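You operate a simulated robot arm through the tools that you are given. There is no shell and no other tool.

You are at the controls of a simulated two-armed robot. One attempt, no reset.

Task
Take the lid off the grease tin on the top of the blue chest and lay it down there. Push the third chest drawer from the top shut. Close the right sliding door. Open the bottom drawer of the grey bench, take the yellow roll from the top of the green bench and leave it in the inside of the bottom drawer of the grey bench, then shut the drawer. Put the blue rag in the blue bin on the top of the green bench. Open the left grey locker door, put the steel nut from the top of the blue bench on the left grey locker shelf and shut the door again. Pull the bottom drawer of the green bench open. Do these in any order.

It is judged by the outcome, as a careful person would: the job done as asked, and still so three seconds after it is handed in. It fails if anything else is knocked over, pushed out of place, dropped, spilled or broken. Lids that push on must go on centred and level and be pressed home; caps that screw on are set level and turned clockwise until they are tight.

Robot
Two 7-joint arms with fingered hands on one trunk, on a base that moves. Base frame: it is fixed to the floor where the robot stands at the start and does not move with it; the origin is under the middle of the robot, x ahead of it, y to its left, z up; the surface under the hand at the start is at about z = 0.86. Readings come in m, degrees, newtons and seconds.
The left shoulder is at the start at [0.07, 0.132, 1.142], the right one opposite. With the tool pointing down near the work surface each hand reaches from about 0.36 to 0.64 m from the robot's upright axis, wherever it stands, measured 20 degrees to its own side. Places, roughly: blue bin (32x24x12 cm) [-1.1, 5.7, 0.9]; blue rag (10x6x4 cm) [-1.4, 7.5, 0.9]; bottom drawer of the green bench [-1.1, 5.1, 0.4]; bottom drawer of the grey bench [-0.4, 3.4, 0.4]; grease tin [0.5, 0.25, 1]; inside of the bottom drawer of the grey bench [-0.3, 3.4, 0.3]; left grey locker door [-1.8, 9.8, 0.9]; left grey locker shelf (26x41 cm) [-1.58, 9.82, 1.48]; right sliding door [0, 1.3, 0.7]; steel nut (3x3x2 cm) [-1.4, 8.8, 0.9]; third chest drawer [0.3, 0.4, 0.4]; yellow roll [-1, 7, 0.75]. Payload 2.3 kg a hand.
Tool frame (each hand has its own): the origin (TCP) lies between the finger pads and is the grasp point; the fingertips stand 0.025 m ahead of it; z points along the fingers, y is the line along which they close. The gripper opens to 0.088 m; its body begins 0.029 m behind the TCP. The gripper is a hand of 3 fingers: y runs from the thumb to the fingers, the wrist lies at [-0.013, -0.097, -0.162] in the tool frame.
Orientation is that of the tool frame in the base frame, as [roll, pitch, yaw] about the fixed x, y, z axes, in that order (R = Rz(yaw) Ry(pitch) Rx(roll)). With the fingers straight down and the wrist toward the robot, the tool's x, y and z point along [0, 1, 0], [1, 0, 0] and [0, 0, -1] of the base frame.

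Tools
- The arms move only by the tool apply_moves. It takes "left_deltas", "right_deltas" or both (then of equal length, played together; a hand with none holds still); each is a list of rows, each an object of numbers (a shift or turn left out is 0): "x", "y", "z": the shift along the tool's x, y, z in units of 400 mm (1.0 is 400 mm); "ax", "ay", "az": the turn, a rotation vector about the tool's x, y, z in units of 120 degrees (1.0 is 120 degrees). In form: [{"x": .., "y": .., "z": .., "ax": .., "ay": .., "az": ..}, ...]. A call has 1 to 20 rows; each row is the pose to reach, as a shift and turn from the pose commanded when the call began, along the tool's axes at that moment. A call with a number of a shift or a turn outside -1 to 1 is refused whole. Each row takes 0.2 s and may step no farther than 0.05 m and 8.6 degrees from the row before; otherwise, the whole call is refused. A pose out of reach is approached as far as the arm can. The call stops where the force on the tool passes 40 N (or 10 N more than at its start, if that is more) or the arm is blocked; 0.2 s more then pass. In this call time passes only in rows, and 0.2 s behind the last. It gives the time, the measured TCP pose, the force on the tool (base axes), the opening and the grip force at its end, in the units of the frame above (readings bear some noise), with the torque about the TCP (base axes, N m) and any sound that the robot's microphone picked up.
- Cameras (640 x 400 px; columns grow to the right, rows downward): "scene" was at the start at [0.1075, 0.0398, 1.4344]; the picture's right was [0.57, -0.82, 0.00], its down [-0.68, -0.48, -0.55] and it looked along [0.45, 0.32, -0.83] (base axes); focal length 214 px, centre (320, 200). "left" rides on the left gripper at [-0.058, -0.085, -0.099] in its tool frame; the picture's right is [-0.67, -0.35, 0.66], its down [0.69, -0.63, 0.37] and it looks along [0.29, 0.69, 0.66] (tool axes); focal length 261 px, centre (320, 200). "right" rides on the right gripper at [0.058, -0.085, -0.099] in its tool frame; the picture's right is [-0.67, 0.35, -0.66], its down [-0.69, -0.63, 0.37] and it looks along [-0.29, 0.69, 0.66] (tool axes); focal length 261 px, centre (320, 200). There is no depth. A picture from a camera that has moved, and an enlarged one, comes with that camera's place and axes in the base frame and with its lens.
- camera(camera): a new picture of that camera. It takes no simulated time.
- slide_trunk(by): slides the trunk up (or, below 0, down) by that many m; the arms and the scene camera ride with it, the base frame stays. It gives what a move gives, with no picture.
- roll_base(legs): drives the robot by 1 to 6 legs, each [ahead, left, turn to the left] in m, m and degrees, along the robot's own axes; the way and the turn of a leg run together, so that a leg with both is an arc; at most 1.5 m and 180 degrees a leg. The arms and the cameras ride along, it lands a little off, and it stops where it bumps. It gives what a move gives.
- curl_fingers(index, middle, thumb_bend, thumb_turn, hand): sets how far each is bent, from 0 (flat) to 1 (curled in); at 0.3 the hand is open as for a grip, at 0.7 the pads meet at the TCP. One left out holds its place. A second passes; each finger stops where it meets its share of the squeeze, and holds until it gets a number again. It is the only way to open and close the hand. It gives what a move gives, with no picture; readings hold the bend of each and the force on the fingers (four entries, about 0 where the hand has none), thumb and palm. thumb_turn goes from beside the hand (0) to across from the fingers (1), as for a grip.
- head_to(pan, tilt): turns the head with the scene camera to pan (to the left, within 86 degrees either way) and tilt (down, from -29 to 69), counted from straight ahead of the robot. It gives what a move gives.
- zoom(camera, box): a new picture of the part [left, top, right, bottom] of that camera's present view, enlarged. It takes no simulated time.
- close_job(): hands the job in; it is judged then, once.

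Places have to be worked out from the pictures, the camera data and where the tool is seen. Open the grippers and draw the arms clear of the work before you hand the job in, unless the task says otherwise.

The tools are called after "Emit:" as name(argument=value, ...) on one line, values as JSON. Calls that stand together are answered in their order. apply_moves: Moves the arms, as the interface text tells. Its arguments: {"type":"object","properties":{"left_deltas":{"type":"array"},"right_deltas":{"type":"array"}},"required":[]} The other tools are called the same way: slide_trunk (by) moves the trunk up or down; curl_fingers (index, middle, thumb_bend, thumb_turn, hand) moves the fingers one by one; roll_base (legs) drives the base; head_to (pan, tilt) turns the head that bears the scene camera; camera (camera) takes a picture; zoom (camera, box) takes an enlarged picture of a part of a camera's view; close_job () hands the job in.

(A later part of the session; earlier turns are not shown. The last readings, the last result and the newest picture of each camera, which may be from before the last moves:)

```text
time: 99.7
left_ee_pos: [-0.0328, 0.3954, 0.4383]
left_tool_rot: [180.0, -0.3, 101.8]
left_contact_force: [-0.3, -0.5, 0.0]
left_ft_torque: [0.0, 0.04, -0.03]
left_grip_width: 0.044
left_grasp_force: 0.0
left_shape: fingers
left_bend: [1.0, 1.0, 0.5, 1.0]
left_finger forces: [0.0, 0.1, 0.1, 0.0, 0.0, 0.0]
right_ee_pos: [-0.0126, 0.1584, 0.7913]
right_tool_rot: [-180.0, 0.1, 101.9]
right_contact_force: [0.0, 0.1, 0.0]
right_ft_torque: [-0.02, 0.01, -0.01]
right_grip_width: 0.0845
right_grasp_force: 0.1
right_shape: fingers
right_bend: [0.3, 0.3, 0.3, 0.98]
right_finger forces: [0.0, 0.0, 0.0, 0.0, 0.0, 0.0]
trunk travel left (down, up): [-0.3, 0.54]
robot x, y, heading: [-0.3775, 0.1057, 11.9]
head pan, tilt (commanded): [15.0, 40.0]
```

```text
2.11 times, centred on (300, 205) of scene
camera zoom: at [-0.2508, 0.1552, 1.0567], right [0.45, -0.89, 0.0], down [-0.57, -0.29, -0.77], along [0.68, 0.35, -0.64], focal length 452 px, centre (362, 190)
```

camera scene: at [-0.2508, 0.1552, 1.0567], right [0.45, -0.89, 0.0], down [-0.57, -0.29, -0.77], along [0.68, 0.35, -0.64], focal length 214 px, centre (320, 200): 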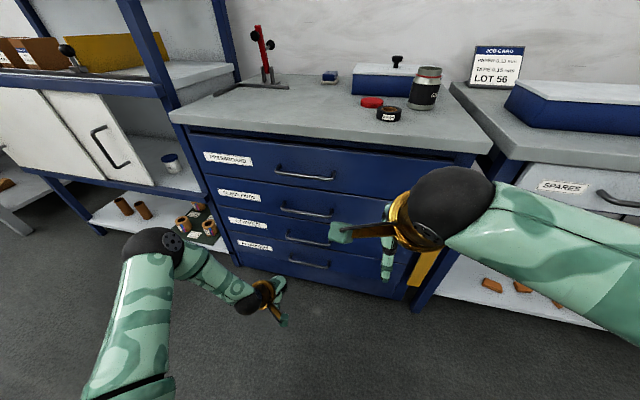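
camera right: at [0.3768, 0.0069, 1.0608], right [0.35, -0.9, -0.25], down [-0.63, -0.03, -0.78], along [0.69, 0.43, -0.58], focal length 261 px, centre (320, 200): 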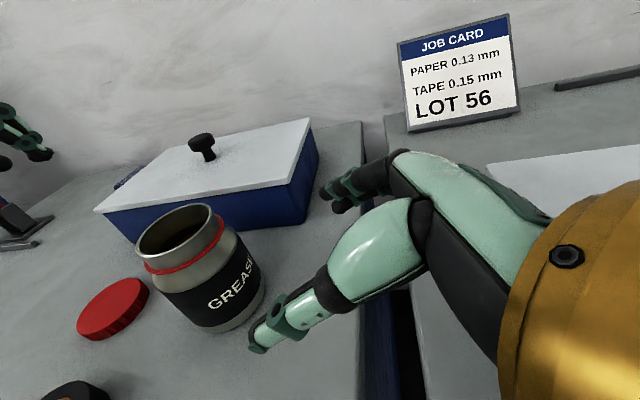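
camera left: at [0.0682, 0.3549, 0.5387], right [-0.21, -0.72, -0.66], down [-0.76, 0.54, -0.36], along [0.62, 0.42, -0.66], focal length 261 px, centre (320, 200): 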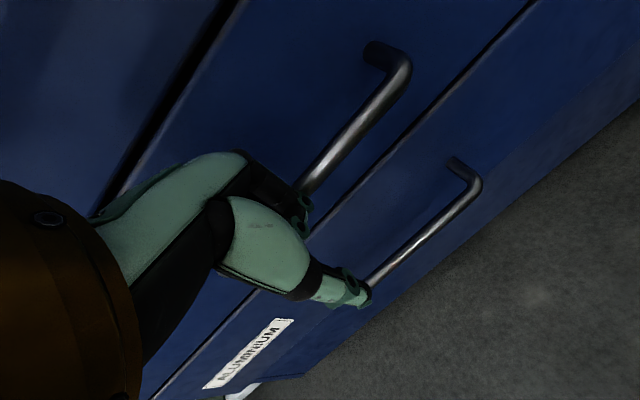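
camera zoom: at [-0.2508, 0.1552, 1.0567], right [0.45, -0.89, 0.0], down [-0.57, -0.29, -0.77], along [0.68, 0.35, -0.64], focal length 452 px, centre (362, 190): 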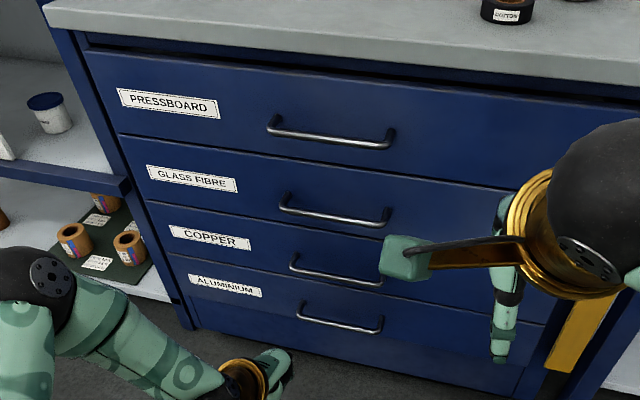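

The COPPER drawer is flush with the rest. Next is the sliding door: I tuck the left hand, raise the trunk by 0.25 m and drive left along the row.

Emit:
apply_moves(left_deltas=[{"x": 0.06, "y": -0.08, "z": -0.05}, {"x": 0.12, "y": -0.16, "z": -0.1}, {"x": 0.18, "y": -0.24, "z": -0.15}, {"x": 0.24, "y": -0.32, "z": -0.2}])

Emit:
slide_trunk(by=0.25)

Emit:
head_to(pan=55, tilt=30)

Emit:
camera(camera="scene")

```text
time: 100.7
left_ee_pos: [-0.1767, 0.4651, 0.5174]
left_tool_rot: [180.0, -0.2, 101.8]
left_contact_force: [0.1, 0.1, -0.2]
left_ft_torque: [-0.07, 0.0, -0.01]
left_grip_width: 0.0438
left_grasp_force: 0.0
left_shape: fingers
left_bend: [1.0, 1.0, 0.5, 1.0]
left_finger forces: [0.0, 0.1, 0.0, 0.0, 0.1, 0.0]
left hand out of reach, approached as far as the arm can: row 4
right_ee_pos: [-0.013, 0.1573, 0.7913]
right_tool_rot: [180.0, 0.0, 102.0]
right_contact_force: [0.1, 0.2, -0.4]
right_ft_torque: [0.0, 0.0, -0.02]
right_grip_width: 0.0842
right_grasp_force: 0.1
right_shape: fingers
right_bend: [0.3, 0.3, 0.3, 0.98]
right_finger forces: [0.0, 0.0, 0.1, 0.0, 0.0, 0.0]
trunk travel left (down, up): [-0.3, 0.54]
robot x, y, heading: [-0.377, 0.1073, 11.8]
head pan, tilt (commanded): [15.0, 40.0]
```

```text
time: 103.2
left_ee_pos: [-0.177, 0.4667, 0.7668]
left_tool_rot: [-179.9, -0.3, 101.6]
left_contact_force: [-0.4, -0.6, 0.6]
left_ft_torque: [-0.02, 0.03, 0.04]
left_grip_width: 0.0439
left_grasp_force: 0.1
left_shape: fingers
left_bend: [1.0, 1.0, 0.5, 1.0]
left_finger forces: [0.0, 0.0, 0.0, 0.1, 0.1, 0.0]
right_ee_pos: [-0.0118, 0.1573, 1.0411]
right_tool_rot: [-180.0, 0.1, 102.0]
right_contact_force: [0.4, -0.9, -0.1]
right_ft_torque: [0.0, 0.0, 0.01]
right_grip_width: 0.0843
right_grasp_force: 0.1
right_shape: fingers
right_bend: [0.3, 0.3, 0.3, 0.98]
right_finger forces: [0.1, 0.1, 0.0, 0.1, 0.0, 0.0]
trunk travel left (down, up): [-0.55, 0.29]
robot x, y, heading: [-0.3771, 0.1068, 11.9]
head pan, tilt (commanded): [15.0, 40.0]
```

```text
time: 104.3
left_ee_pos: [-0.1763, 0.4653, 0.7667]
left_tool_rot: [-179.8, -0.3, 101.7]
left_contact_force: [0.4, 1.0, 0.7]
left_ft_torque: [0.02, 0.01, 0.0]
left_grip_width: 0.0439
left_grasp_force: 0.1
left_shape: fingers
left_bend: [1.0, 1.0, 0.5, 1.0]
left_finger forces: [0.0, 0.1, 0.0, 0.0, 0.0, 0.0]
right_ee_pos: [-0.0121, 0.1581, 1.041]
right_tool_rot: [-180.0, 0.0, 101.8]
right_contact_force: [0.4, -0.5, 0.3]
right_ft_torque: [-0.01, -0.02, 0.01]
right_grip_width: 0.0841
right_grasp_force: 0.0
right_shape: fingers
right_bend: [0.3, 0.3, 0.3, 0.98]
right_finger forces: [0.0, 0.0, 0.1, 0.0, 0.1, 0.0]
trunk travel left (down, up): [-0.55, 0.29]
robot x, y, heading: [-0.3729, 0.108, 11.9]
head pan, tilt (commanded): [55.0, 30.0]
```

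```text
taken
camera scene: at [-0.2908, 0.2, 1.322], right [0.92, -0.39, 0.0], down [-0.2, -0.46, -0.87], along [0.34, 0.8, -0.5], focal length 214 px, centre (320, 200)
```

scene: 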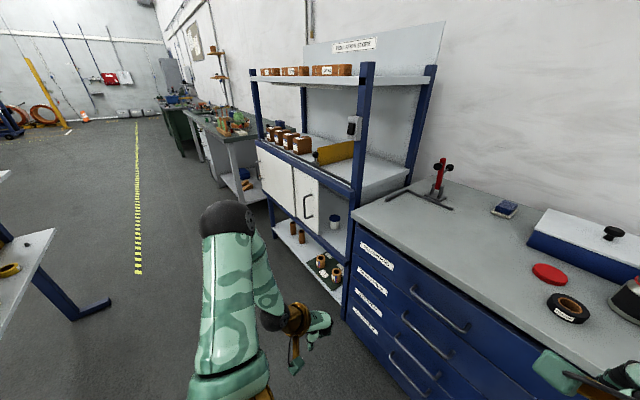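

The view shows the cupboard with the right door slid left, leaving an opening next to the chest. I drive left along the row by 0.85 m and look at the door.

Emit:
roll_base(legs=[[0, 0.85, 0]])

Emit:
head_to(pan=10, tilt=45)

Emit:
camera(camera="scene")

Emit:
camera(camera="left")

```text
time: 108.9
left_ee_pos: [-0.3554, 1.3129, 0.7675]
left_tool_rot: [-179.8, -0.4, 101.8]
left_contact_force: [0.4, 0.5, 0.0]
left_ft_torque: [-0.01, -0.02, 0.02]
left_grip_width: 0.044
left_grasp_force: 0.1
left_shape: fingers
left_bend: [1.0, 1.0, 0.5, 1.0]
left_finger forces: [0.0, 0.0, 0.0, 0.0, 0.0, 0.0]
right_ee_pos: [-0.1913, 1.0039, 1.0405]
right_tool_rot: [-179.9, 0.0, 102.0]
right_contact_force: [-0.2, -0.3, 0.9]
right_ft_torque: [0.01, 0.01, 0.03]
right_grip_width: 0.0845
right_grasp_force: 0.0
right_shape: fingers
right_bend: [0.3, 0.3, 0.3, 0.98]
right_finger forces: [0.0, 0.0, 0.0, 0.0, 0.1, 0.0]
trunk travel left (down, up): [-0.55, 0.29]
robot x, y, heading: [-0.5534, 0.9535, 11.8]
head pan, tilt (commanded): [55.0, 30.0]
```

```text
time: 110.0
left_ee_pos: [-0.3557, 1.3116, 0.7666]
left_tool_rot: [-179.9, -0.3, 101.8]
left_contact_force: [0.5, 1.0, 1.0]
left_ft_torque: [0.03, -0.02, 0.01]
left_grip_width: 0.0441
left_grasp_force: 0.0
left_shape: fingers
left_bend: [1.0, 1.0, 0.5, 1.0]
left_finger forces: [0.0, 0.0, 0.1, 0.1, 0.0, 0.0]
right_ee_pos: [-0.1912, 1.005, 1.0405]
right_tool_rot: [-180.0, 0.0, 102.0]
right_contact_force: [-0.3, 0.2, 0.5]
right_ft_torque: [0.03, -0.01, 0.0]
right_grip_width: 0.0846
right_grasp_force: 0.0
right_shape: fingers
right_bend: [0.3, 0.3, 0.3, 0.98]
right_finger forces: [0.1, 0.1, 0.0, 0.0, 0.0, 0.1]
trunk travel left (down, up): [-0.55, 0.29]
robot x, y, heading: [-0.5593, 0.954, 12.3]
head pan, tilt (commanded): [10.0, 45.0]
```

```text
taken
camera scene: at [-0.4302, 0.9936, 1.2995], right [0.38, -0.93, 0.0], down [-0.66, -0.27, -0.71], along [0.66, 0.27, -0.71], focal length 214 px, centre (320, 200)
```

scene: 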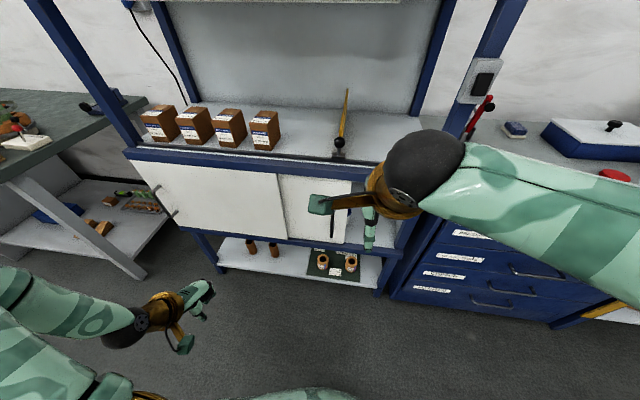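

```text
taken
camera left: at [-0.4263, 1.2383, 0.8659], right [-0.21, -0.72, -0.66], down [-0.76, 0.54, -0.36], along [0.62, 0.42, -0.66], focal length 261 px, centre (320, 200)
```

left: 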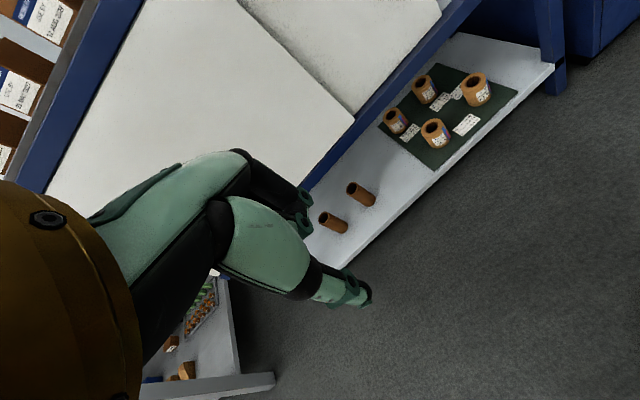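

The right arm blocks the view of the handle. I tuck it to the right side and look again.

Emit:
apply_moves(right_deltas=[{"x": -0.09, "y": -0.03}, {"x": -0.18, "y": -0.06}, {"x": -0.27, "y": -0.09}, {"x": -0.36, "y": -0.12}, {"x": -0.45, "y": -0.15}, {"x": -0.54, "y": -0.18}, {"x": -0.6, "y": -0.2}])

Emit:
camera(camera="scene")

Emit:
zoom(camera="scene", box=[120, 130, 420, 300])

```text
time: 111.6
left_ee_pos: [-0.3562, 1.3126, 0.7669]
left_tool_rot: [-179.9, -0.3, 101.8]
left_contact_force: [-0.1, 0.0, 0.0]
left_ft_torque: [0.03, 0.0, -0.02]
left_grip_width: 0.044
left_grasp_force: 0.0
left_shape: fingers
left_bend: [1.0, 1.0, 0.5, 1.0]
left_finger forces: [0.0, 0.1, 0.0, 0.0, 0.0, 0.0]
right_ee_pos: [-0.2212, 0.7521, 1.0404]
right_tool_rot: [180.0, -0.2, 101.9]
right_contact_force: [-0.2, 0.6, -0.3]
right_ft_torque: [0.0, -0.01, -0.03]
right_grip_width: 0.0847
right_grasp_force: 0.1
right_shape: fingers
right_bend: [0.3, 0.3, 0.3, 0.98]
right_finger forces: [0.0, 0.0, 0.1, 0.0, 0.0, 0.1]
trunk travel left (down, up): [-0.55, 0.29]
robot x, y, heading: [-0.5512, 0.9499, 11.8]
head pan, tilt (commanded): [10.0, 45.0]
```

```text
taken
camera scene: at [-0.4302, 0.9927, 1.2995], right [0.37, -0.93, 0.0], down [-0.66, -0.26, -0.71], along [0.66, 0.27, -0.71], focal length 214 px, centre (320, 200)
```

scene: 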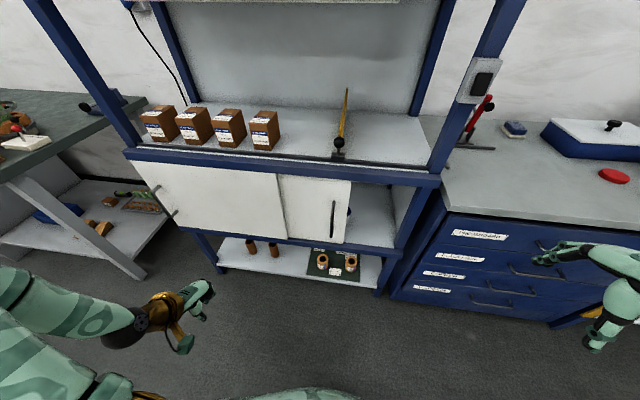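

```text
2.13 times, centred on (270, 215) of scene
camera zoom: at [-0.4302, 0.9927, 1.2995], right [0.37, -0.93, 0.0], down [-0.66, -0.26, -0.71], along [0.66, 0.27, -0.71], focal length 458 px, centre (427, 168)
```

zoom: 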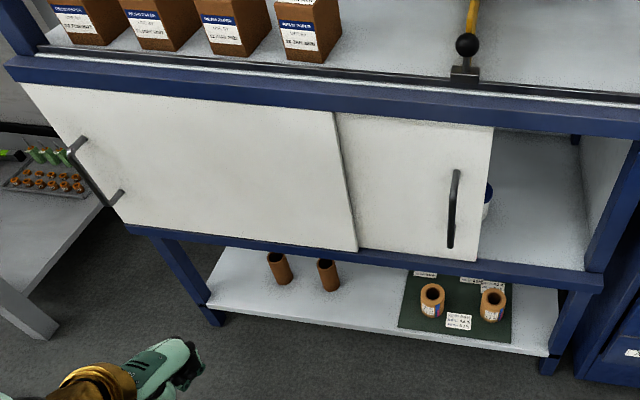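

The right door's handle is a vertical bar. I take the right wrist camera's view for triangulation.

Emit:
camera(camera="right")

```text
taken
camera right: at [-0.316, 0.7904, 1.139], right [0.48, -0.58, 0.65], down [-0.47, -0.8, -0.37], along [0.74, -0.13, -0.66], focal length 261 px, centre (320, 200)
```

right: 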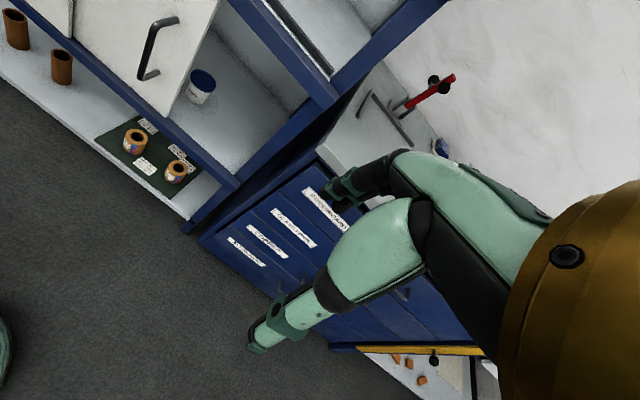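

The handle bar is at about (0.026, 1.134, z 0.66–0.80) and the door has about 0.2 m to go to the right jamb. I shift the base so the left hand can push the bar sideways.

Emit:
roll_base(legs=[[0.08, -0.15, 0]])

Emit:
curl_fingers(hand="left", index=0.6, middle=0.6, thumb_bend=0.6)

Emit:
camera(camera="scene")

```text
time: 113.1
left_ee_pos: [-0.2469, 1.187, 0.7675]
left_tool_rot: [-180.0, -0.3, 101.8]
left_contact_force: [0.1, -0.7, -0.2]
left_ft_torque: [-0.04, -0.02, 0.0]
left_grip_width: 0.0441
left_grasp_force: 0.0
left_shape: fingers
left_bend: [1.0, 1.0, 0.5, 1.0]
left_finger forces: [0.1, 0.0, 0.0, 0.1, 0.0, 0.1]
right_ee_pos: [-0.1114, 0.6247, 1.0411]
right_tool_rot: [-180.0, 0.0, 102.0]
right_contact_force: [-0.2, -0.1, -0.4]
right_ft_torque: [-0.02, 0.01, -0.01]
right_grip_width: 0.0846
right_grasp_force: 0.0
right_shape: fingers
right_bend: [0.3, 0.3, 0.3, 0.98]
right_finger forces: [0.0, 0.0, 0.0, 0.1, 0.1, 0.1]
trunk travel left (down, up): [-0.55, 0.29]
robot x, y, heading: [-0.4406, 0.8252, 11.8]
head pan, tilt (commanded): [10.0, 45.0]
```

```text
time: 114.1
left_ee_pos: [-0.2478, 1.1864, 0.7664]
left_tool_rot: [-179.9, -0.3, 101.8]
left_contact_force: [0.8, -0.5, -0.1]
left_ft_torque: [-0.01, 0.01, 0.01]
left_grip_width: 0.0194
left_grasp_force: 0.1
left_shape: fingers
left_bend: [0.6, 0.6, 0.6, 1.0]
left_finger forces: [0.1, 0.0, 0.0, 0.1, 0.1, 0.0]
right_ee_pos: [-0.1106, 0.625, 1.041]
right_tool_rot: [180.0, 0.0, 102.0]
right_contact_force: [0.0, -0.3, 0.7]
right_ft_torque: [-0.02, 0.03, -0.06]
right_grip_width: 0.0841
right_grasp_force: 0.0
right_shape: fingers
right_bend: [0.3, 0.3, 0.3, 0.98]
right_finger forces: [0.0, 0.0, 0.1, 0.0, 0.0, 0.0]
trunk travel left (down, up): [-0.55, 0.29]
robot x, y, heading: [-0.4425, 0.8258, 12.2]
head pan, tilt (commanded): [10.0, 45.0]
```

```text
taken
camera scene: at [-0.3206, 0.8664, 1.2994], right [0.37, -0.93, 0.0], down [-0.66, -0.27, -0.71], along [0.66, 0.27, -0.71], focal length 214 px, centre (320, 200)
```

scene: 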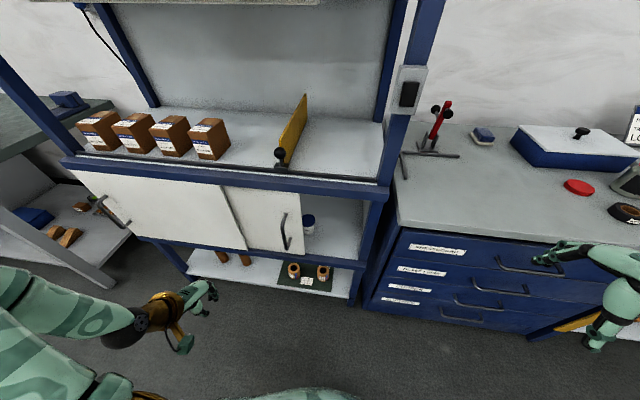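

Two views agree on the bar at (0.033, 1.136, 0.726). I bring the left hand, fingers pointing down, to the left side of the bar, stopping short to check.

Emit:
apply_moves(left_deltas=[{"x": -0.02, "y": 0.1, "z": 0.02}, {"x": -0.04, "y": 0.2, "z": 0.04}, {"x": -0.06, "y": 0.3, "z": 0.06}, {"x": -0.08, "y": 0.4, "z": 0.08}, {"x": -0.1, "y": 0.48, "z": 0.104}])

Emit:
camera(camera="scene")

Emit:
camera(camera="left")

```text
time: 115.3
left_ee_pos: [-0.0499, 1.1845, 0.7261]
left_tool_rot: [-179.8, -0.2, 101.9]
left_contact_force: [-0.8, -0.5, 0.6]
left_ft_torque: [0.01, -0.01, 0.02]
left_grip_width: 0.0198
left_grasp_force: 0.1
left_shape: fingers
left_bend: [0.6, 0.6, 0.6, 1.0]
left_finger forces: [0.1, 0.0, 0.0, 0.0, 0.0, 0.0]
right_ee_pos: [-0.1099, 0.6258, 1.0398]
right_tool_rot: [-179.9, 0.0, 102.0]
right_contact_force: [-0.7, -0.5, -0.8]
right_ft_torque: [0.01, -0.02, 0.02]
right_grip_width: 0.0845
right_grasp_force: 0.1
right_shape: fingers
right_bend: [0.3, 0.3, 0.3, 0.98]
right_finger forces: [0.1, 0.1, 0.0, 0.1, 0.1, 0.1]
trunk travel left (down, up): [-0.55, 0.29]
robot x, y, heading: [-0.4447, 0.8256, 12.0]
head pan, tilt (commanded): [10.0, 45.0]
```

```text
taken
camera scene: at [-0.3196, 0.8663, 1.2994], right [0.37, -0.93, 0.0], down [-0.66, -0.27, -0.71], along [0.65, 0.26, -0.71], focal length 214 px, centre (320, 200)
```

scene: 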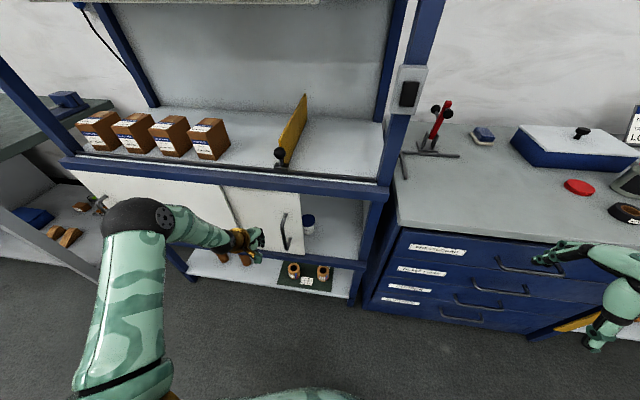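

```text
taken
camera left: at [-0.1188, 1.1107, 0.8244], right [-0.21, -0.73, -0.66], down [-0.76, 0.54, -0.36], along [0.62, 0.42, -0.66], focal length 261 px, centre (320, 200)
```

left: 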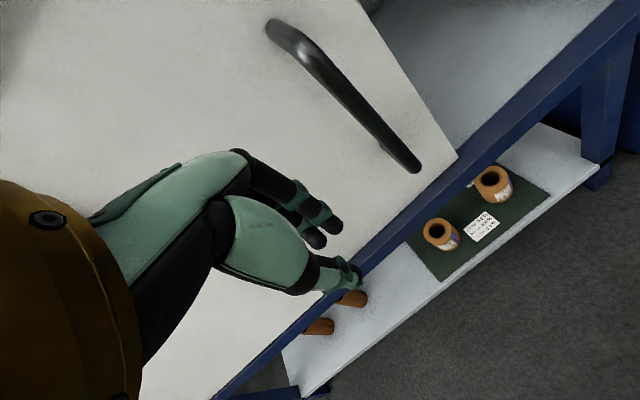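

The bar is just ahead and to the right of the fingers. I go forward 5.5 cm, watching the force.

Emit:
apply_moves(left_deltas=[{"y": 0.05}, {"y": 0.1}, {"y": 0.14}])

Emit:
camera(camera="left")

Emit:
zoom(camera="scene", box=[180, 160, 360, 300])

```text
time: 116.1
left_ee_pos: [0.0046, 1.1973, 0.7265]
left_tool_rot: [-179.9, -0.3, 101.8]
left_contact_force: [0.5, 0.6, -0.6]
left_ft_torque: [0.01, 0.04, -0.02]
left_grip_width: 0.0197
left_grasp_force: 0.1
left_shape: fingers
left_bend: [0.6, 0.6, 0.6, 1.0]
left_finger forces: [0.0, 0.1, 0.0, 0.0, 0.1, 0.0]
right_ee_pos: [-0.1092, 0.6266, 1.041]
right_tool_rot: [-179.9, 0.0, 102.0]
right_contact_force: [0.4, -0.7, -0.7]
right_ft_torque: [0.01, 0.04, -0.04]
right_grip_width: 0.0844
right_grasp_force: 0.1
right_shape: fingers
right_bend: [0.3, 0.3, 0.3, 0.98]
right_finger forces: [0.0, 0.0, 0.0, 0.1, 0.1, 0.0]
trunk travel left (down, up): [-0.55, 0.29]
robot x, y, heading: [-0.4442, 0.8267, 12.2]
head pan, tilt (commanded): [10.0, 45.0]
```

```text
taken
camera left: at [-0.0649, 1.1226, 0.8254], right [-0.21, -0.72, -0.66], down [-0.76, 0.54, -0.36], along [0.62, 0.42, -0.66], focal length 261 px, centre (320, 200)
```

left: 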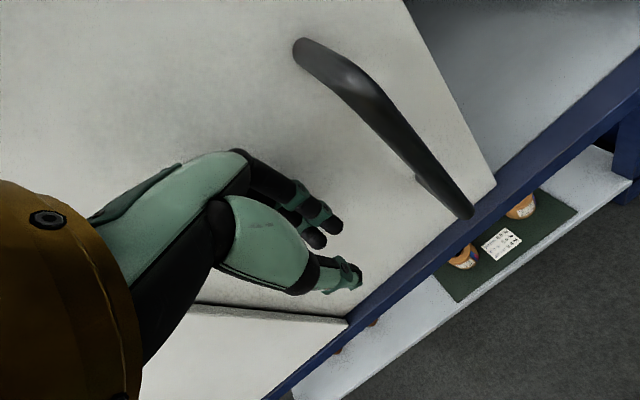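

```text
2.86 times, centred on (270, 230) of scene
camera zoom: at [-0.3201, 0.8664, 1.2994], right [0.37, -0.93, 0.0], down [-0.66, -0.27, -0.71], along [0.66, 0.27, -0.71], focal length 613 px, centre (463, 114)
```

zoom: 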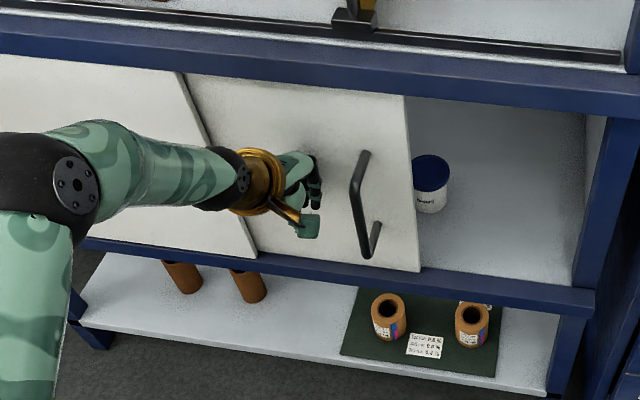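

The bar is about 7 cm to the right of the fingers and slightly nearer than the finger backs. I draw back 1.2 cm so the fingers meet the bar squarely, then push right.

Emit:
apply_moves(left_deltas=[{"y": -0.03}, {"x": -0.04, "y": -0.03}, {"x": -0.08, "y": -0.03}, {"x": -0.12, "y": -0.03}, {"x": -0.16, "y": -0.03}, {"x": -0.2, "y": -0.03}, {"x": -0.24, "y": -0.03}, {"x": -0.28, "y": -0.03}])

Emit:
zoom(camera="scene", box=[180, 160, 400, 300])

Emit:
camera(camera="left")

```text
time: 117.9
left_ee_pos: [0.017, 1.0845, 0.7247]
left_tool_rot: [-180.0, -0.3, 101.8]
left_contact_force: [0.7, 0.7, 0.1]
left_ft_torque: [-0.04, 0.0, 0.03]
left_grip_width: 0.0198
left_grasp_force: 0.1
left_shape: fingers
left_bend: [0.6, 0.6, 0.6, 1.0]
left_finger forces: [0.0, 0.1, 0.0, 0.0, 0.1, 0.4]
right_ee_pos: [-0.1099, 0.6248, 1.0413]
right_tool_rot: [179.9, -0.1, 102.0]
right_contact_force: [-0.4, 0.3, -0.3]
right_ft_torque: [-0.01, 0.0, 0.0]
right_grip_width: 0.0844
right_grasp_force: 0.1
right_shape: fingers
right_bend: [0.3, 0.3, 0.3, 0.98]
right_finger forces: [0.1, 0.0, 0.0, 0.0, 0.0, 0.0]
trunk travel left (down, up): [-0.55, 0.29]
robot x, y, heading: [-0.4449, 0.8233, 12.3]
head pan, tilt (commanded): [10.0, 45.0]
```

```text
2.86 times, centred on (290, 230) of scene
camera zoom: at [-0.3202, 0.8656, 1.2994], right [0.37, -0.93, 0.0], down [-0.66, -0.26, -0.71], along [0.66, 0.27, -0.71], focal length 613 px, centre (406, 114)
```

zoom: 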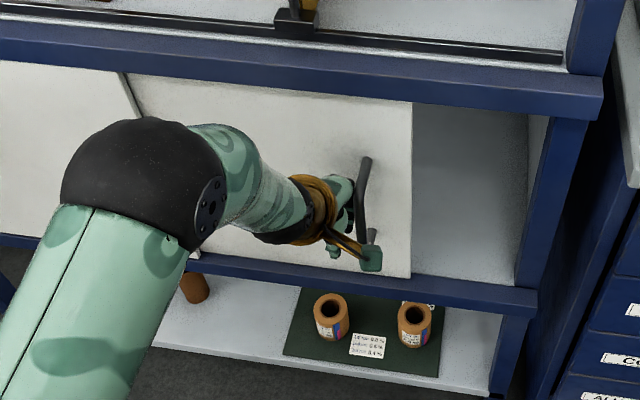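

```text
taken
camera left: at [-0.0537, 1.0095, 0.8236], right [-0.21, -0.72, -0.66], down [-0.76, 0.54, -0.36], along [0.62, 0.42, -0.66], focal length 261 px, centre (320, 200)
```

left: 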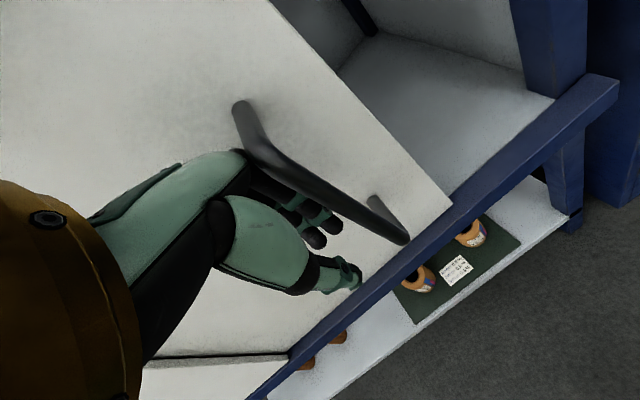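

The door slides with the hand. I keep pushing until it meets the right jamb.

Emit:
apply_moves(left_deltas=[{"x": -0.04}, {"x": -0.08}, {"x": -0.12}, {"x": -0.16}, {"x": -0.2}, {"x": -0.24}, {"x": -0.28}, {"x": -0.31}, {"x": -0.34}, {"x": -0.37}, {"x": -0.4}, {"x": -0.43}, {"x": -0.46}])

Emit:
camera(camera="scene")

Emit:
zoom(camera="scene", box=[180, 160, 400, 300])

```text
time: 120.7
left_ee_pos: [0.0521, 0.9088, 0.7231]
left_tool_rot: [-180.0, -0.1, 102.1]
left_contact_force: [-2.2, 10.5, 3.1]
left_ft_torque: [-0.5, -0.16, 0.23]
left_grip_width: 0.0196
left_grasp_force: 5.8
left_shape: fingers
left_bend: [0.6, 0.6, 0.6, 1.0]
left_finger forces: [5.4, 0.0, 0.0, 0.1, 0.0, 4.9]
left hand out of reach, approached as far as the arm can: row 6, 7
right_ee_pos: [-0.1101, 0.6299, 1.0427]
right_tool_rot: [180.0, 0.2, 102.1]
right_contact_force: [-0.1, -0.6, -0.2]
right_ft_torque: [-0.02, 0.02, -0.02]
right_grip_width: 0.0845
right_grasp_force: 0.0
right_shape: fingers
right_bend: [0.3, 0.3, 0.3, 0.98]
right_finger forces: [0.1, 0.0, 0.1, 0.0, 0.0, 0.1]
trunk travel left (down, up): [-0.55, 0.29]
robot x, y, heading: [-0.4437, 0.8268, 12.1]
head pan, tilt (commanded): [10.0, 45.0]
```

```text
taken
camera scene: at [-0.3218, 0.8719, 1.2994], right [0.38, -0.93, 0.0], down [-0.65, -0.27, -0.71], along [0.66, 0.26, -0.71], focal length 214 px, centre (320, 200)
```

scene: 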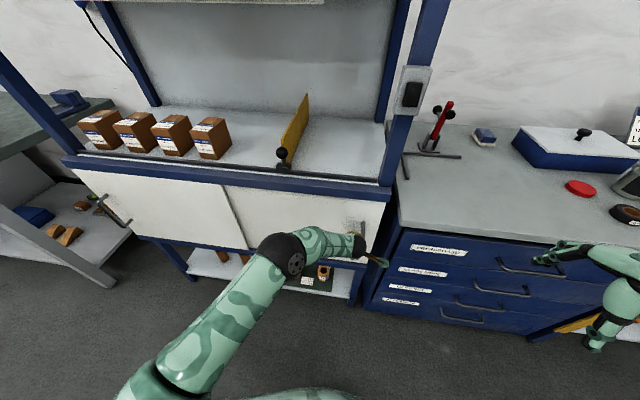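

```text
2.86 times, centred on (290, 230) of scene
camera zoom: at [-0.3218, 0.8719, 1.2994], right [0.38, -0.93, 0.0], down [-0.65, -0.27, -0.71], along [0.66, 0.26, -0.71], focal length 613 px, centre (406, 114)
```

zoom: 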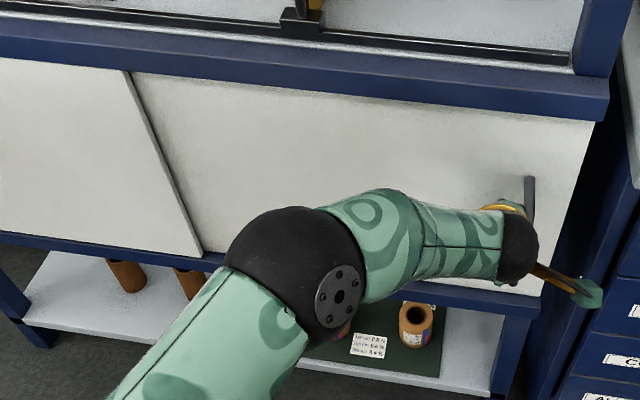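

The door has run across to the post. I back the hand off to the left to see how it sits.

Emit:
apply_moves(left_deltas=[{"x": 0.05}, {"x": 0.1}, {"x": 0.15, "y": -0.04}, {"x": 0.2, "y": -0.1}, {"x": 0.25, "y": -0.18}, {"x": 0.3, "y": -0.26}])

Emit:
camera(camera="scene")

Emit:
zoom(camera="scene", box=[180, 160, 420, 300])

Emit:
camera(camera="right")

```text
time: 122.1
left_ee_pos: [-0.074, 1.0015, 0.7246]
left_tool_rot: [-180.0, -0.1, 101.9]
left_contact_force: [-0.4, 0.4, -0.2]
left_ft_torque: [-0.03, 0.02, 0.0]
left_grip_width: 0.0196
left_grasp_force: 0.1
left_shape: fingers
left_bend: [0.6, 0.6, 0.6, 1.0]
left_finger forces: [0.0, 0.0, 0.0, 0.1, 0.0, 0.1]
right_ee_pos: [-0.1113, 0.6252, 1.0407]
right_tool_rot: [-180.0, 0.0, 102.0]
right_contact_force: [0.4, 0.1, 1.3]
right_ft_torque: [-0.01, -0.01, 0.06]
right_grip_width: 0.0843
right_grasp_force: 0.1
right_shape: fingers
right_bend: [0.3, 0.3, 0.3, 0.98]
right_finger forces: [0.1, 0.0, 0.0, 0.1, 0.1, 0.0]
trunk travel left (down, up): [-0.55, 0.29]
robot x, y, heading: [-0.4424, 0.824, 12.0]
head pan, tilt (commanded): [10.0, 45.0]
```

```text
taken
camera scene: at [-0.3211, 0.8666, 1.2995], right [0.37, -0.93, 0.0], down [-0.66, -0.27, -0.71], along [0.66, 0.26, -0.71], focal length 214 px, centre (320, 200)
```

scene: 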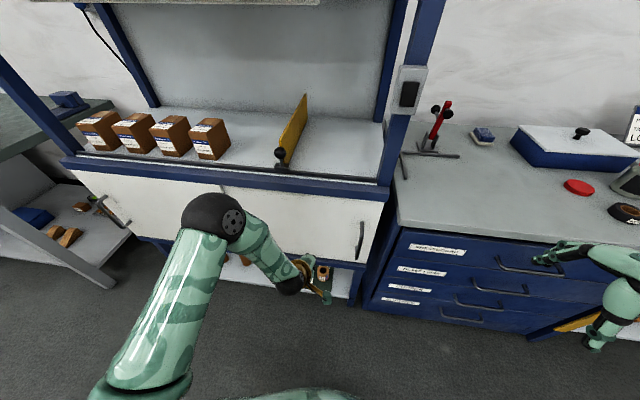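

```text
2.67 times, centred on (300, 230) of scene
camera zoom: at [-0.3211, 0.8666, 1.2995], right [0.37, -0.93, 0.0], down [-0.66, -0.27, -0.71], along [0.66, 0.26, -0.71], focal length 572 px, centre (373, 120)
```

zoom: 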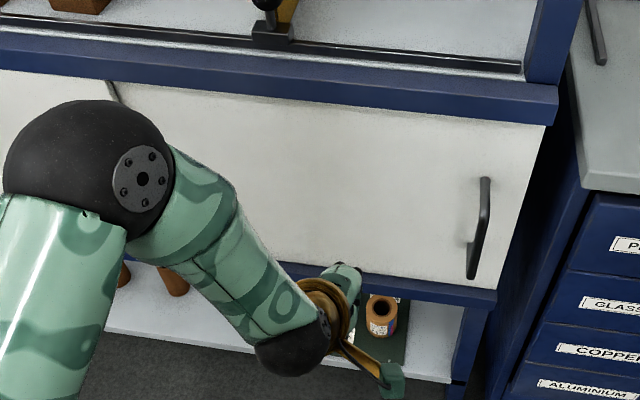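

```text
taken
camera right: at [-0.2067, 0.6648, 1.1393], right [0.48, -0.58, 0.66], down [-0.47, -0.8, -0.37], along [0.74, -0.13, -0.66], focal length 261 px, centre (320, 200)
```

right: 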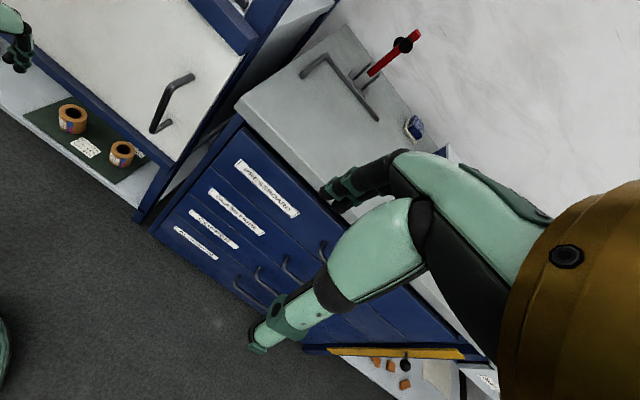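

The right door now ends flush with the frame, mirrored by the left door; its friction was under 1 N until it met 10 N at the stop. I tuck the left arm, raise the trunk and look along the aisle to plan the drive to the grey bench.

Emit:
apply_moves(left_deltas=[{"x": 0.08, "y": -0.06}, {"x": 0.16, "y": -0.12}, {"x": 0.24, "y": -0.18}, {"x": 0.32, "y": -0.24}, {"x": 0.4, "y": -0.28}, {"x": 0.48, "y": -0.3}])

Emit:
slide_trunk(by=0.2)

Emit:
head_to(pan=70, tilt=20)

Emit:
camera(camera="scene")

Emit:
zoom(camera="scene", box=[160, 60, 400, 260])

```text
time: 123.5
left_ee_pos: [-0.23, 1.1658, 0.7228]
left_tool_rot: [-179.9, -0.1, 101.8]
left_contact_force: [-0.4, 0.0, -0.7]
left_ft_torque: [0.05, 0.01, -0.01]
left_grip_width: 0.0199
left_grasp_force: 0.2
left_shape: fingers
left_bend: [0.6, 0.6, 0.6, 1.0]
left_finger forces: [0.0, 0.0, 0.0, 0.0, 0.0, 0.0]
right_ee_pos: [-0.1108, 0.6267, 1.0425]
right_tool_rot: [180.0, 0.1, 102.0]
right_contact_force: [-1.6, 0.7, -0.3]
right_ft_torque: [0.0, -0.01, 0.02]
right_grip_width: 0.0842
right_grasp_force: 0.2
right_shape: fingers
right_bend: [0.3, 0.3, 0.3, 0.98]
right_finger forces: [0.0, 0.1, 0.0, 0.0, 0.0, 0.0]
trunk travel left (down, up): [-0.55, 0.29]
robot x, y, heading: [-0.4431, 0.8257, 11.9]
head pan, tilt (commanded): [10.0, 45.0]
```

```text
time: 125.7
left_ee_pos: [-0.2286, 1.1649, 0.9224]
left_tool_rot: [-179.9, -0.4, 101.8]
left_contact_force: [0.2, -0.2, -0.5]
left_ft_torque: [0.01, -0.04, 0.04]
left_grip_width: 0.0197
left_grasp_force: 0.1
left_shape: fingers
left_bend: [0.6, 0.6, 0.6, 1.0]
left_finger forces: [0.0, 0.0, 0.0, 0.1, 0.1, 0.0]
right_ee_pos: [-0.111, 0.626, 1.2402]
right_tool_rot: [179.9, 0.0, 102.1]
right_contact_force: [0.0, -0.7, 0.1]
right_ft_torque: [0.03, -0.02, -0.02]
right_grip_width: 0.0844
right_grasp_force: 0.0
right_shape: fingers
right_bend: [0.3, 0.3, 0.3, 0.98]
right_finger forces: [0.0, 0.0, 0.0, 0.0, 0.0, 0.0]
trunk travel left (down, up): [-0.75, 0.09]
robot x, y, heading: [-0.4459, 0.8238, 12.0]
head pan, tilt (commanded): [10.0, 45.0]
```

```text
time: 127.0
left_ee_pos: [-0.2277, 1.1651, 0.9249]
left_tool_rot: [-179.9, -0.3, 101.9]
left_contact_force: [-0.1, 0.4, -0.1]
left_ft_torque: [-0.01, 0.02, 0.02]
left_grip_width: 0.0197
left_grasp_force: 0.0
left_shape: fingers
left_bend: [0.6, 0.6, 0.6, 1.0]
left_finger forces: [0.0, 0.0, 0.0, 0.0, 0.1, 0.0]
right_ee_pos: [-0.1102, 0.6256, 1.2405]
right_tool_rot: [180.0, 0.0, 102.0]
right_contact_force: [0.6, -0.3, -0.4]
right_ft_torque: [0.03, -0.03, 0.01]
right_grip_width: 0.0844
right_grasp_force: 0.0
right_shape: fingers
right_bend: [0.3, 0.3, 0.3, 0.98]
right_finger forces: [0.0, 0.0, 0.0, 0.0, 0.1, 0.0]
trunk travel left (down, up): [-0.75, 0.09]
robot x, y, heading: [-0.447, 0.8262, 12.0]
head pan, tilt (commanded): [70.0, 20.0]
```

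```text
taken
camera scene: at [-0.3828, 0.9281, 1.5381], right [0.99, -0.14, 0.0], down [-0.05, -0.34, -0.94], along [0.13, 0.93, -0.34], focal length 214 px, centre (320, 200)
```

scene: 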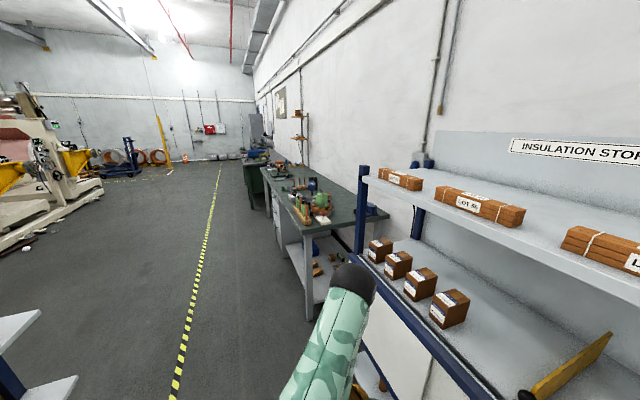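

```text
2.00 times, centred on (280, 160) of scene
camera zoom: at [-0.3828, 0.9281, 1.5381], right [0.99, -0.14, 0.0], down [-0.05, -0.34, -0.94], along [0.13, 0.93, -0.34], focal length 429 px, centre (400, 280)
```

zoom: 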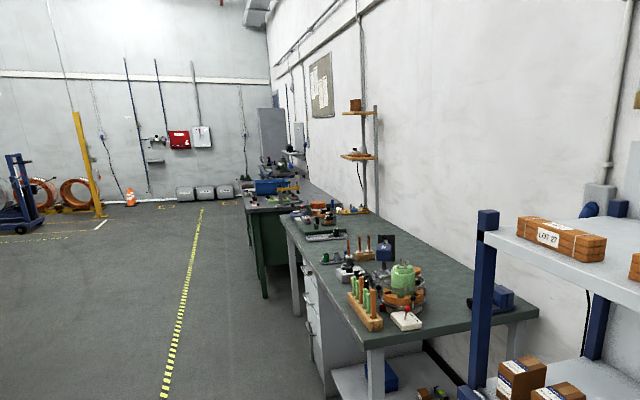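

The grey bench runs from about (-0.31, 2.1) to (-0.78, 4.0), its drawer unit at the far end; the aisle is clear. I drive left along the row to stand in front of the drawers.

Emit:
roll_base(legs=[[0, 1.27, 1.5], [-0.22, 1.25, 0]])

Emit:
head_to(pan=10, tilt=40)

Emit:
camera(camera="scene")

```text
time: 139.1
left_ee_pos: [-1.007, 3.5099, 0.9241]
left_tool_rot: [-179.9, -0.3, 102.7]
left_contact_force: [0.4, 0.4, -0.3]
left_ft_torque: [-0.01, 0.02, 0.0]
left_grip_width: 0.0196
left_grasp_force: 0.0
left_shape: fingers
left_bend: [0.6, 0.6, 0.6, 1.0]
left_finger forces: [0.1, 0.1, 0.0, 0.0, 0.0, 0.0]
right_ee_pos: [-0.8804, 2.9727, 1.2414]
right_tool_rot: [-180.0, -0.2, 103.0]
right_contact_force: [0.3, 0.3, -0.5]
right_ft_torque: [0.01, -0.02, -0.02]
right_grip_width: 0.0843
right_grasp_force: 0.0
right_shape: fingers
right_bend: [0.3, 0.3, 0.3, 0.98]
right_finger forces: [0.0, 0.0, 0.1, 0.0, 0.1, 0.0]
trunk travel left (down, up): [-0.75, 0.09]
robot x, y, heading: [-1.2211, 3.1688, 13.2]
head pan, tilt (commanded): [70.0, 20.0]
```

```text
time: 140.4
left_ee_pos: [-1.0085, 3.5095, 0.9238]
left_tool_rot: [-179.9, -0.3, 102.8]
left_contact_force: [0.0, 0.0, -0.8]
left_ft_torque: [-0.02, -0.01, 0.0]
left_grip_width: 0.0194
left_grasp_force: 0.0
left_shape: fingers
left_bend: [0.6, 0.6, 0.6, 1.0]
left_finger forces: [0.0, 0.1, 0.0, 0.0, 0.1, 0.0]
right_ee_pos: [-0.8807, 2.973, 1.239]
right_tool_rot: [179.9, 0.0, 103.0]
right_contact_force: [-0.9, -0.2, 0.9]
right_ft_torque: [-0.01, -0.02, 0.0]
right_grip_width: 0.085
right_grasp_force: 0.0
right_shape: fingers
right_bend: [0.3, 0.3, 0.3, 0.98]
right_finger forces: [0.0, 0.0, 0.0, 0.0, 0.1, 0.1]
trunk travel left (down, up): [-0.75, 0.09]
robot x, y, heading: [-1.2185, 3.1669, 13.0]
head pan, tilt (commanded): [10.0, 40.0]
```

```text
taken
camera scene: at [-1.0916, 3.2109, 1.5067], right [0.39, -0.92, 0.0], down [-0.59, -0.25, -0.77], along [0.7, 0.3, -0.64], focal length 214 px, centre (320, 200)
```

scene: 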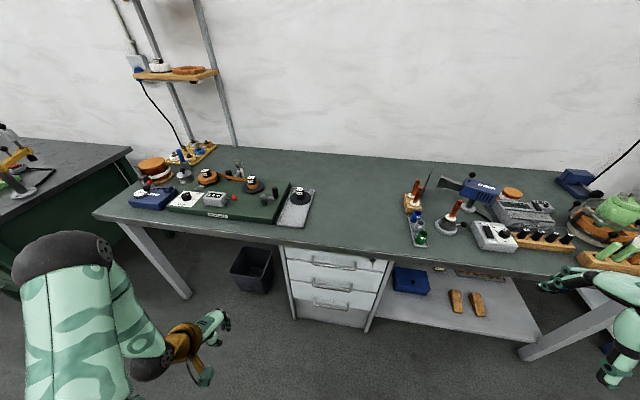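

The drawer pedestal is straight ahead with three drawers, a waste bin to its left. I zoom on it.

Emit:
zoom(camera="scene", box=[220, 220, 420, 345])

Emit:
camera(camera="left")

Emit:
camera(camera="right")

```text
3.20 times, centred on (320, 282) of scene
camera zoom: at [-1.0916, 3.2109, 1.5067], right [0.39, -0.92, 0.0], down [-0.59, -0.25, -0.77], along [0.7, 0.3, -0.64], focal length 686 px, centre (320, -64)
```

zoom: 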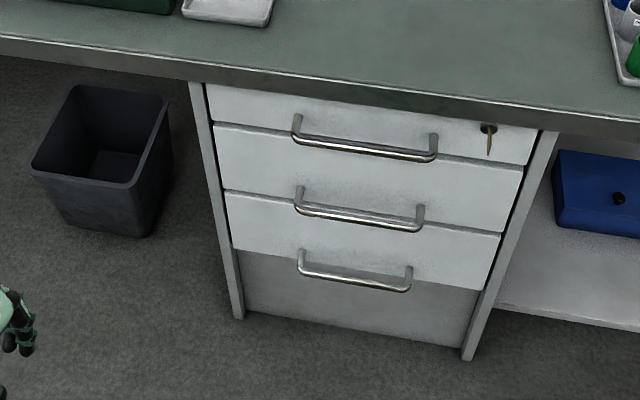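

```text
taken
camera left: at [-1.0773, 3.434, 1.0225], right [-0.19, -0.73, -0.66], down [-0.77, 0.53, -0.36], along [0.61, 0.44, -0.66], focal length 261 px, centre (320, 200)
```

left: 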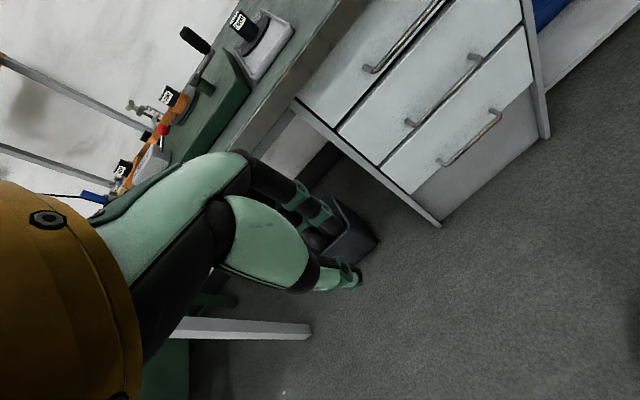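

```text
taken
camera right: at [-0.9771, 3.0096, 1.3392], right [0.49, -0.57, 0.66], down [-0.46, -0.81, -0.37], along [0.74, -0.12, -0.66], focal length 261 px, centre (320, 200)
```

right: 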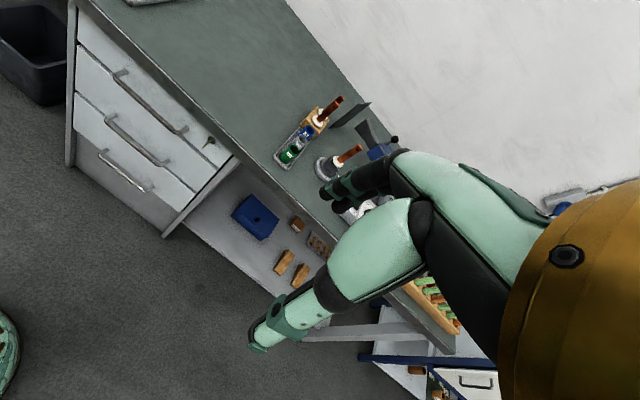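

The bottom handle comes out near (-0.60, 3.36, 0.33). I shift the base so it sits in the left hand's zone and lower the trunk to work at that height.

Emit:
roll_base(legs=[[0.08, -0.14, 0]])

Emit:
slide_trunk(by=-0.55)

Emit:
curl_fingers(hand="left", index=0.53, middle=0.53, thumb_bend=0.35)

Emit:
camera(camera="scene")

Emit:
camera(camera="left")

```text
time: 141.8
left_ee_pos: [-0.9009, 3.3968, 0.9224]
left_tool_rot: [180.0, 0.0, 102.8]
left_contact_force: [-1.0, 0.5, -0.1]
left_ft_torque: [-0.02, 0.01, 0.01]
left_grip_width: 0.0196
left_grasp_force: 0.0
left_shape: fingers
left_bend: [0.6, 0.6, 0.6, 1.0]
left_finger forces: [0.0, 0.0, 0.0, 0.0, 0.0, 0.1]
right_ee_pos: [-0.7732, 2.8603, 1.2415]
right_tool_rot: [179.9, 0.1, 102.9]
right_contact_force: [0.5, -0.1, -0.4]
right_ft_torque: [-0.02, 0.0, 0.04]
right_grip_width: 0.0843
right_grasp_force: 0.0
right_shape: fingers
right_bend: [0.3, 0.3, 0.3, 0.98]
right_finger forces: [0.0, 0.1, 0.1, 0.0, 0.1, 0.0]
trunk travel left (down, up): [-0.75, 0.09]
robot x, y, heading: [-1.1076, 3.0511, 12.9]
head pan, tilt (commanded): [10.0, 40.0]
```

```text
refused: -0.55 is not a number from -0.4 to 0.4
```

```text
time: 142.8
left_ee_pos: [-0.8997, 3.3957, 0.924]
left_tool_rot: [-179.9, -0.4, 103.0]
left_contact_force: [-0.4, 0.2, -0.3]
left_ft_torque: [0.02, 0.0, -0.02]
left_grip_width: 0.0541
left_grasp_force: 0.0
left_shape: fingers
left_bend: [0.53, 0.53, 0.35, 0.98]
left_finger forces: [0.0, 0.1, 0.0, 0.0, 0.1, 0.1]
right_ee_pos: [-0.7725, 2.8591, 1.2413]
right_tool_rot: [-180.0, 0.0, 103.0]
right_contact_force: [0.5, 0.6, -0.4]
right_ft_torque: [0.02, 0.01, -0.02]
right_grip_width: 0.0847
right_grasp_force: 0.0
right_shape: fingers
right_bend: [0.3, 0.3, 0.3, 0.98]
right_finger forces: [0.0, 0.0, 0.0, 0.1, 0.0, 0.1]
trunk travel left (down, up): [-0.75, 0.09]
robot x, y, heading: [-1.1068, 3.0547, 12.9]
head pan, tilt (commanded): [10.0, 40.0]
```

```text
taken
camera scene: at [-0.9825, 3.0965, 1.5067], right [0.39, -0.92, 0.0], down [-0.59, -0.25, -0.77], along [0.7, 0.3, -0.64], focal length 214 px, centre (320, 200)
```

scene: 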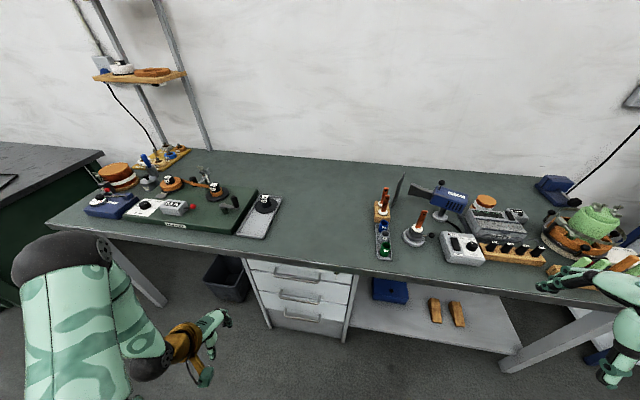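

```text
taken
camera left: at [-0.9682, 3.3197, 1.0226], right [-0.19, -0.73, -0.66], down [-0.77, 0.53, -0.36], along [0.61, 0.44, -0.66], focal length 261 px, centre (320, 200)
```

left: 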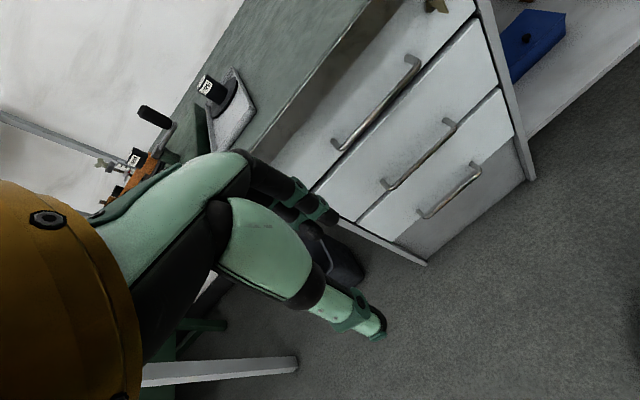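

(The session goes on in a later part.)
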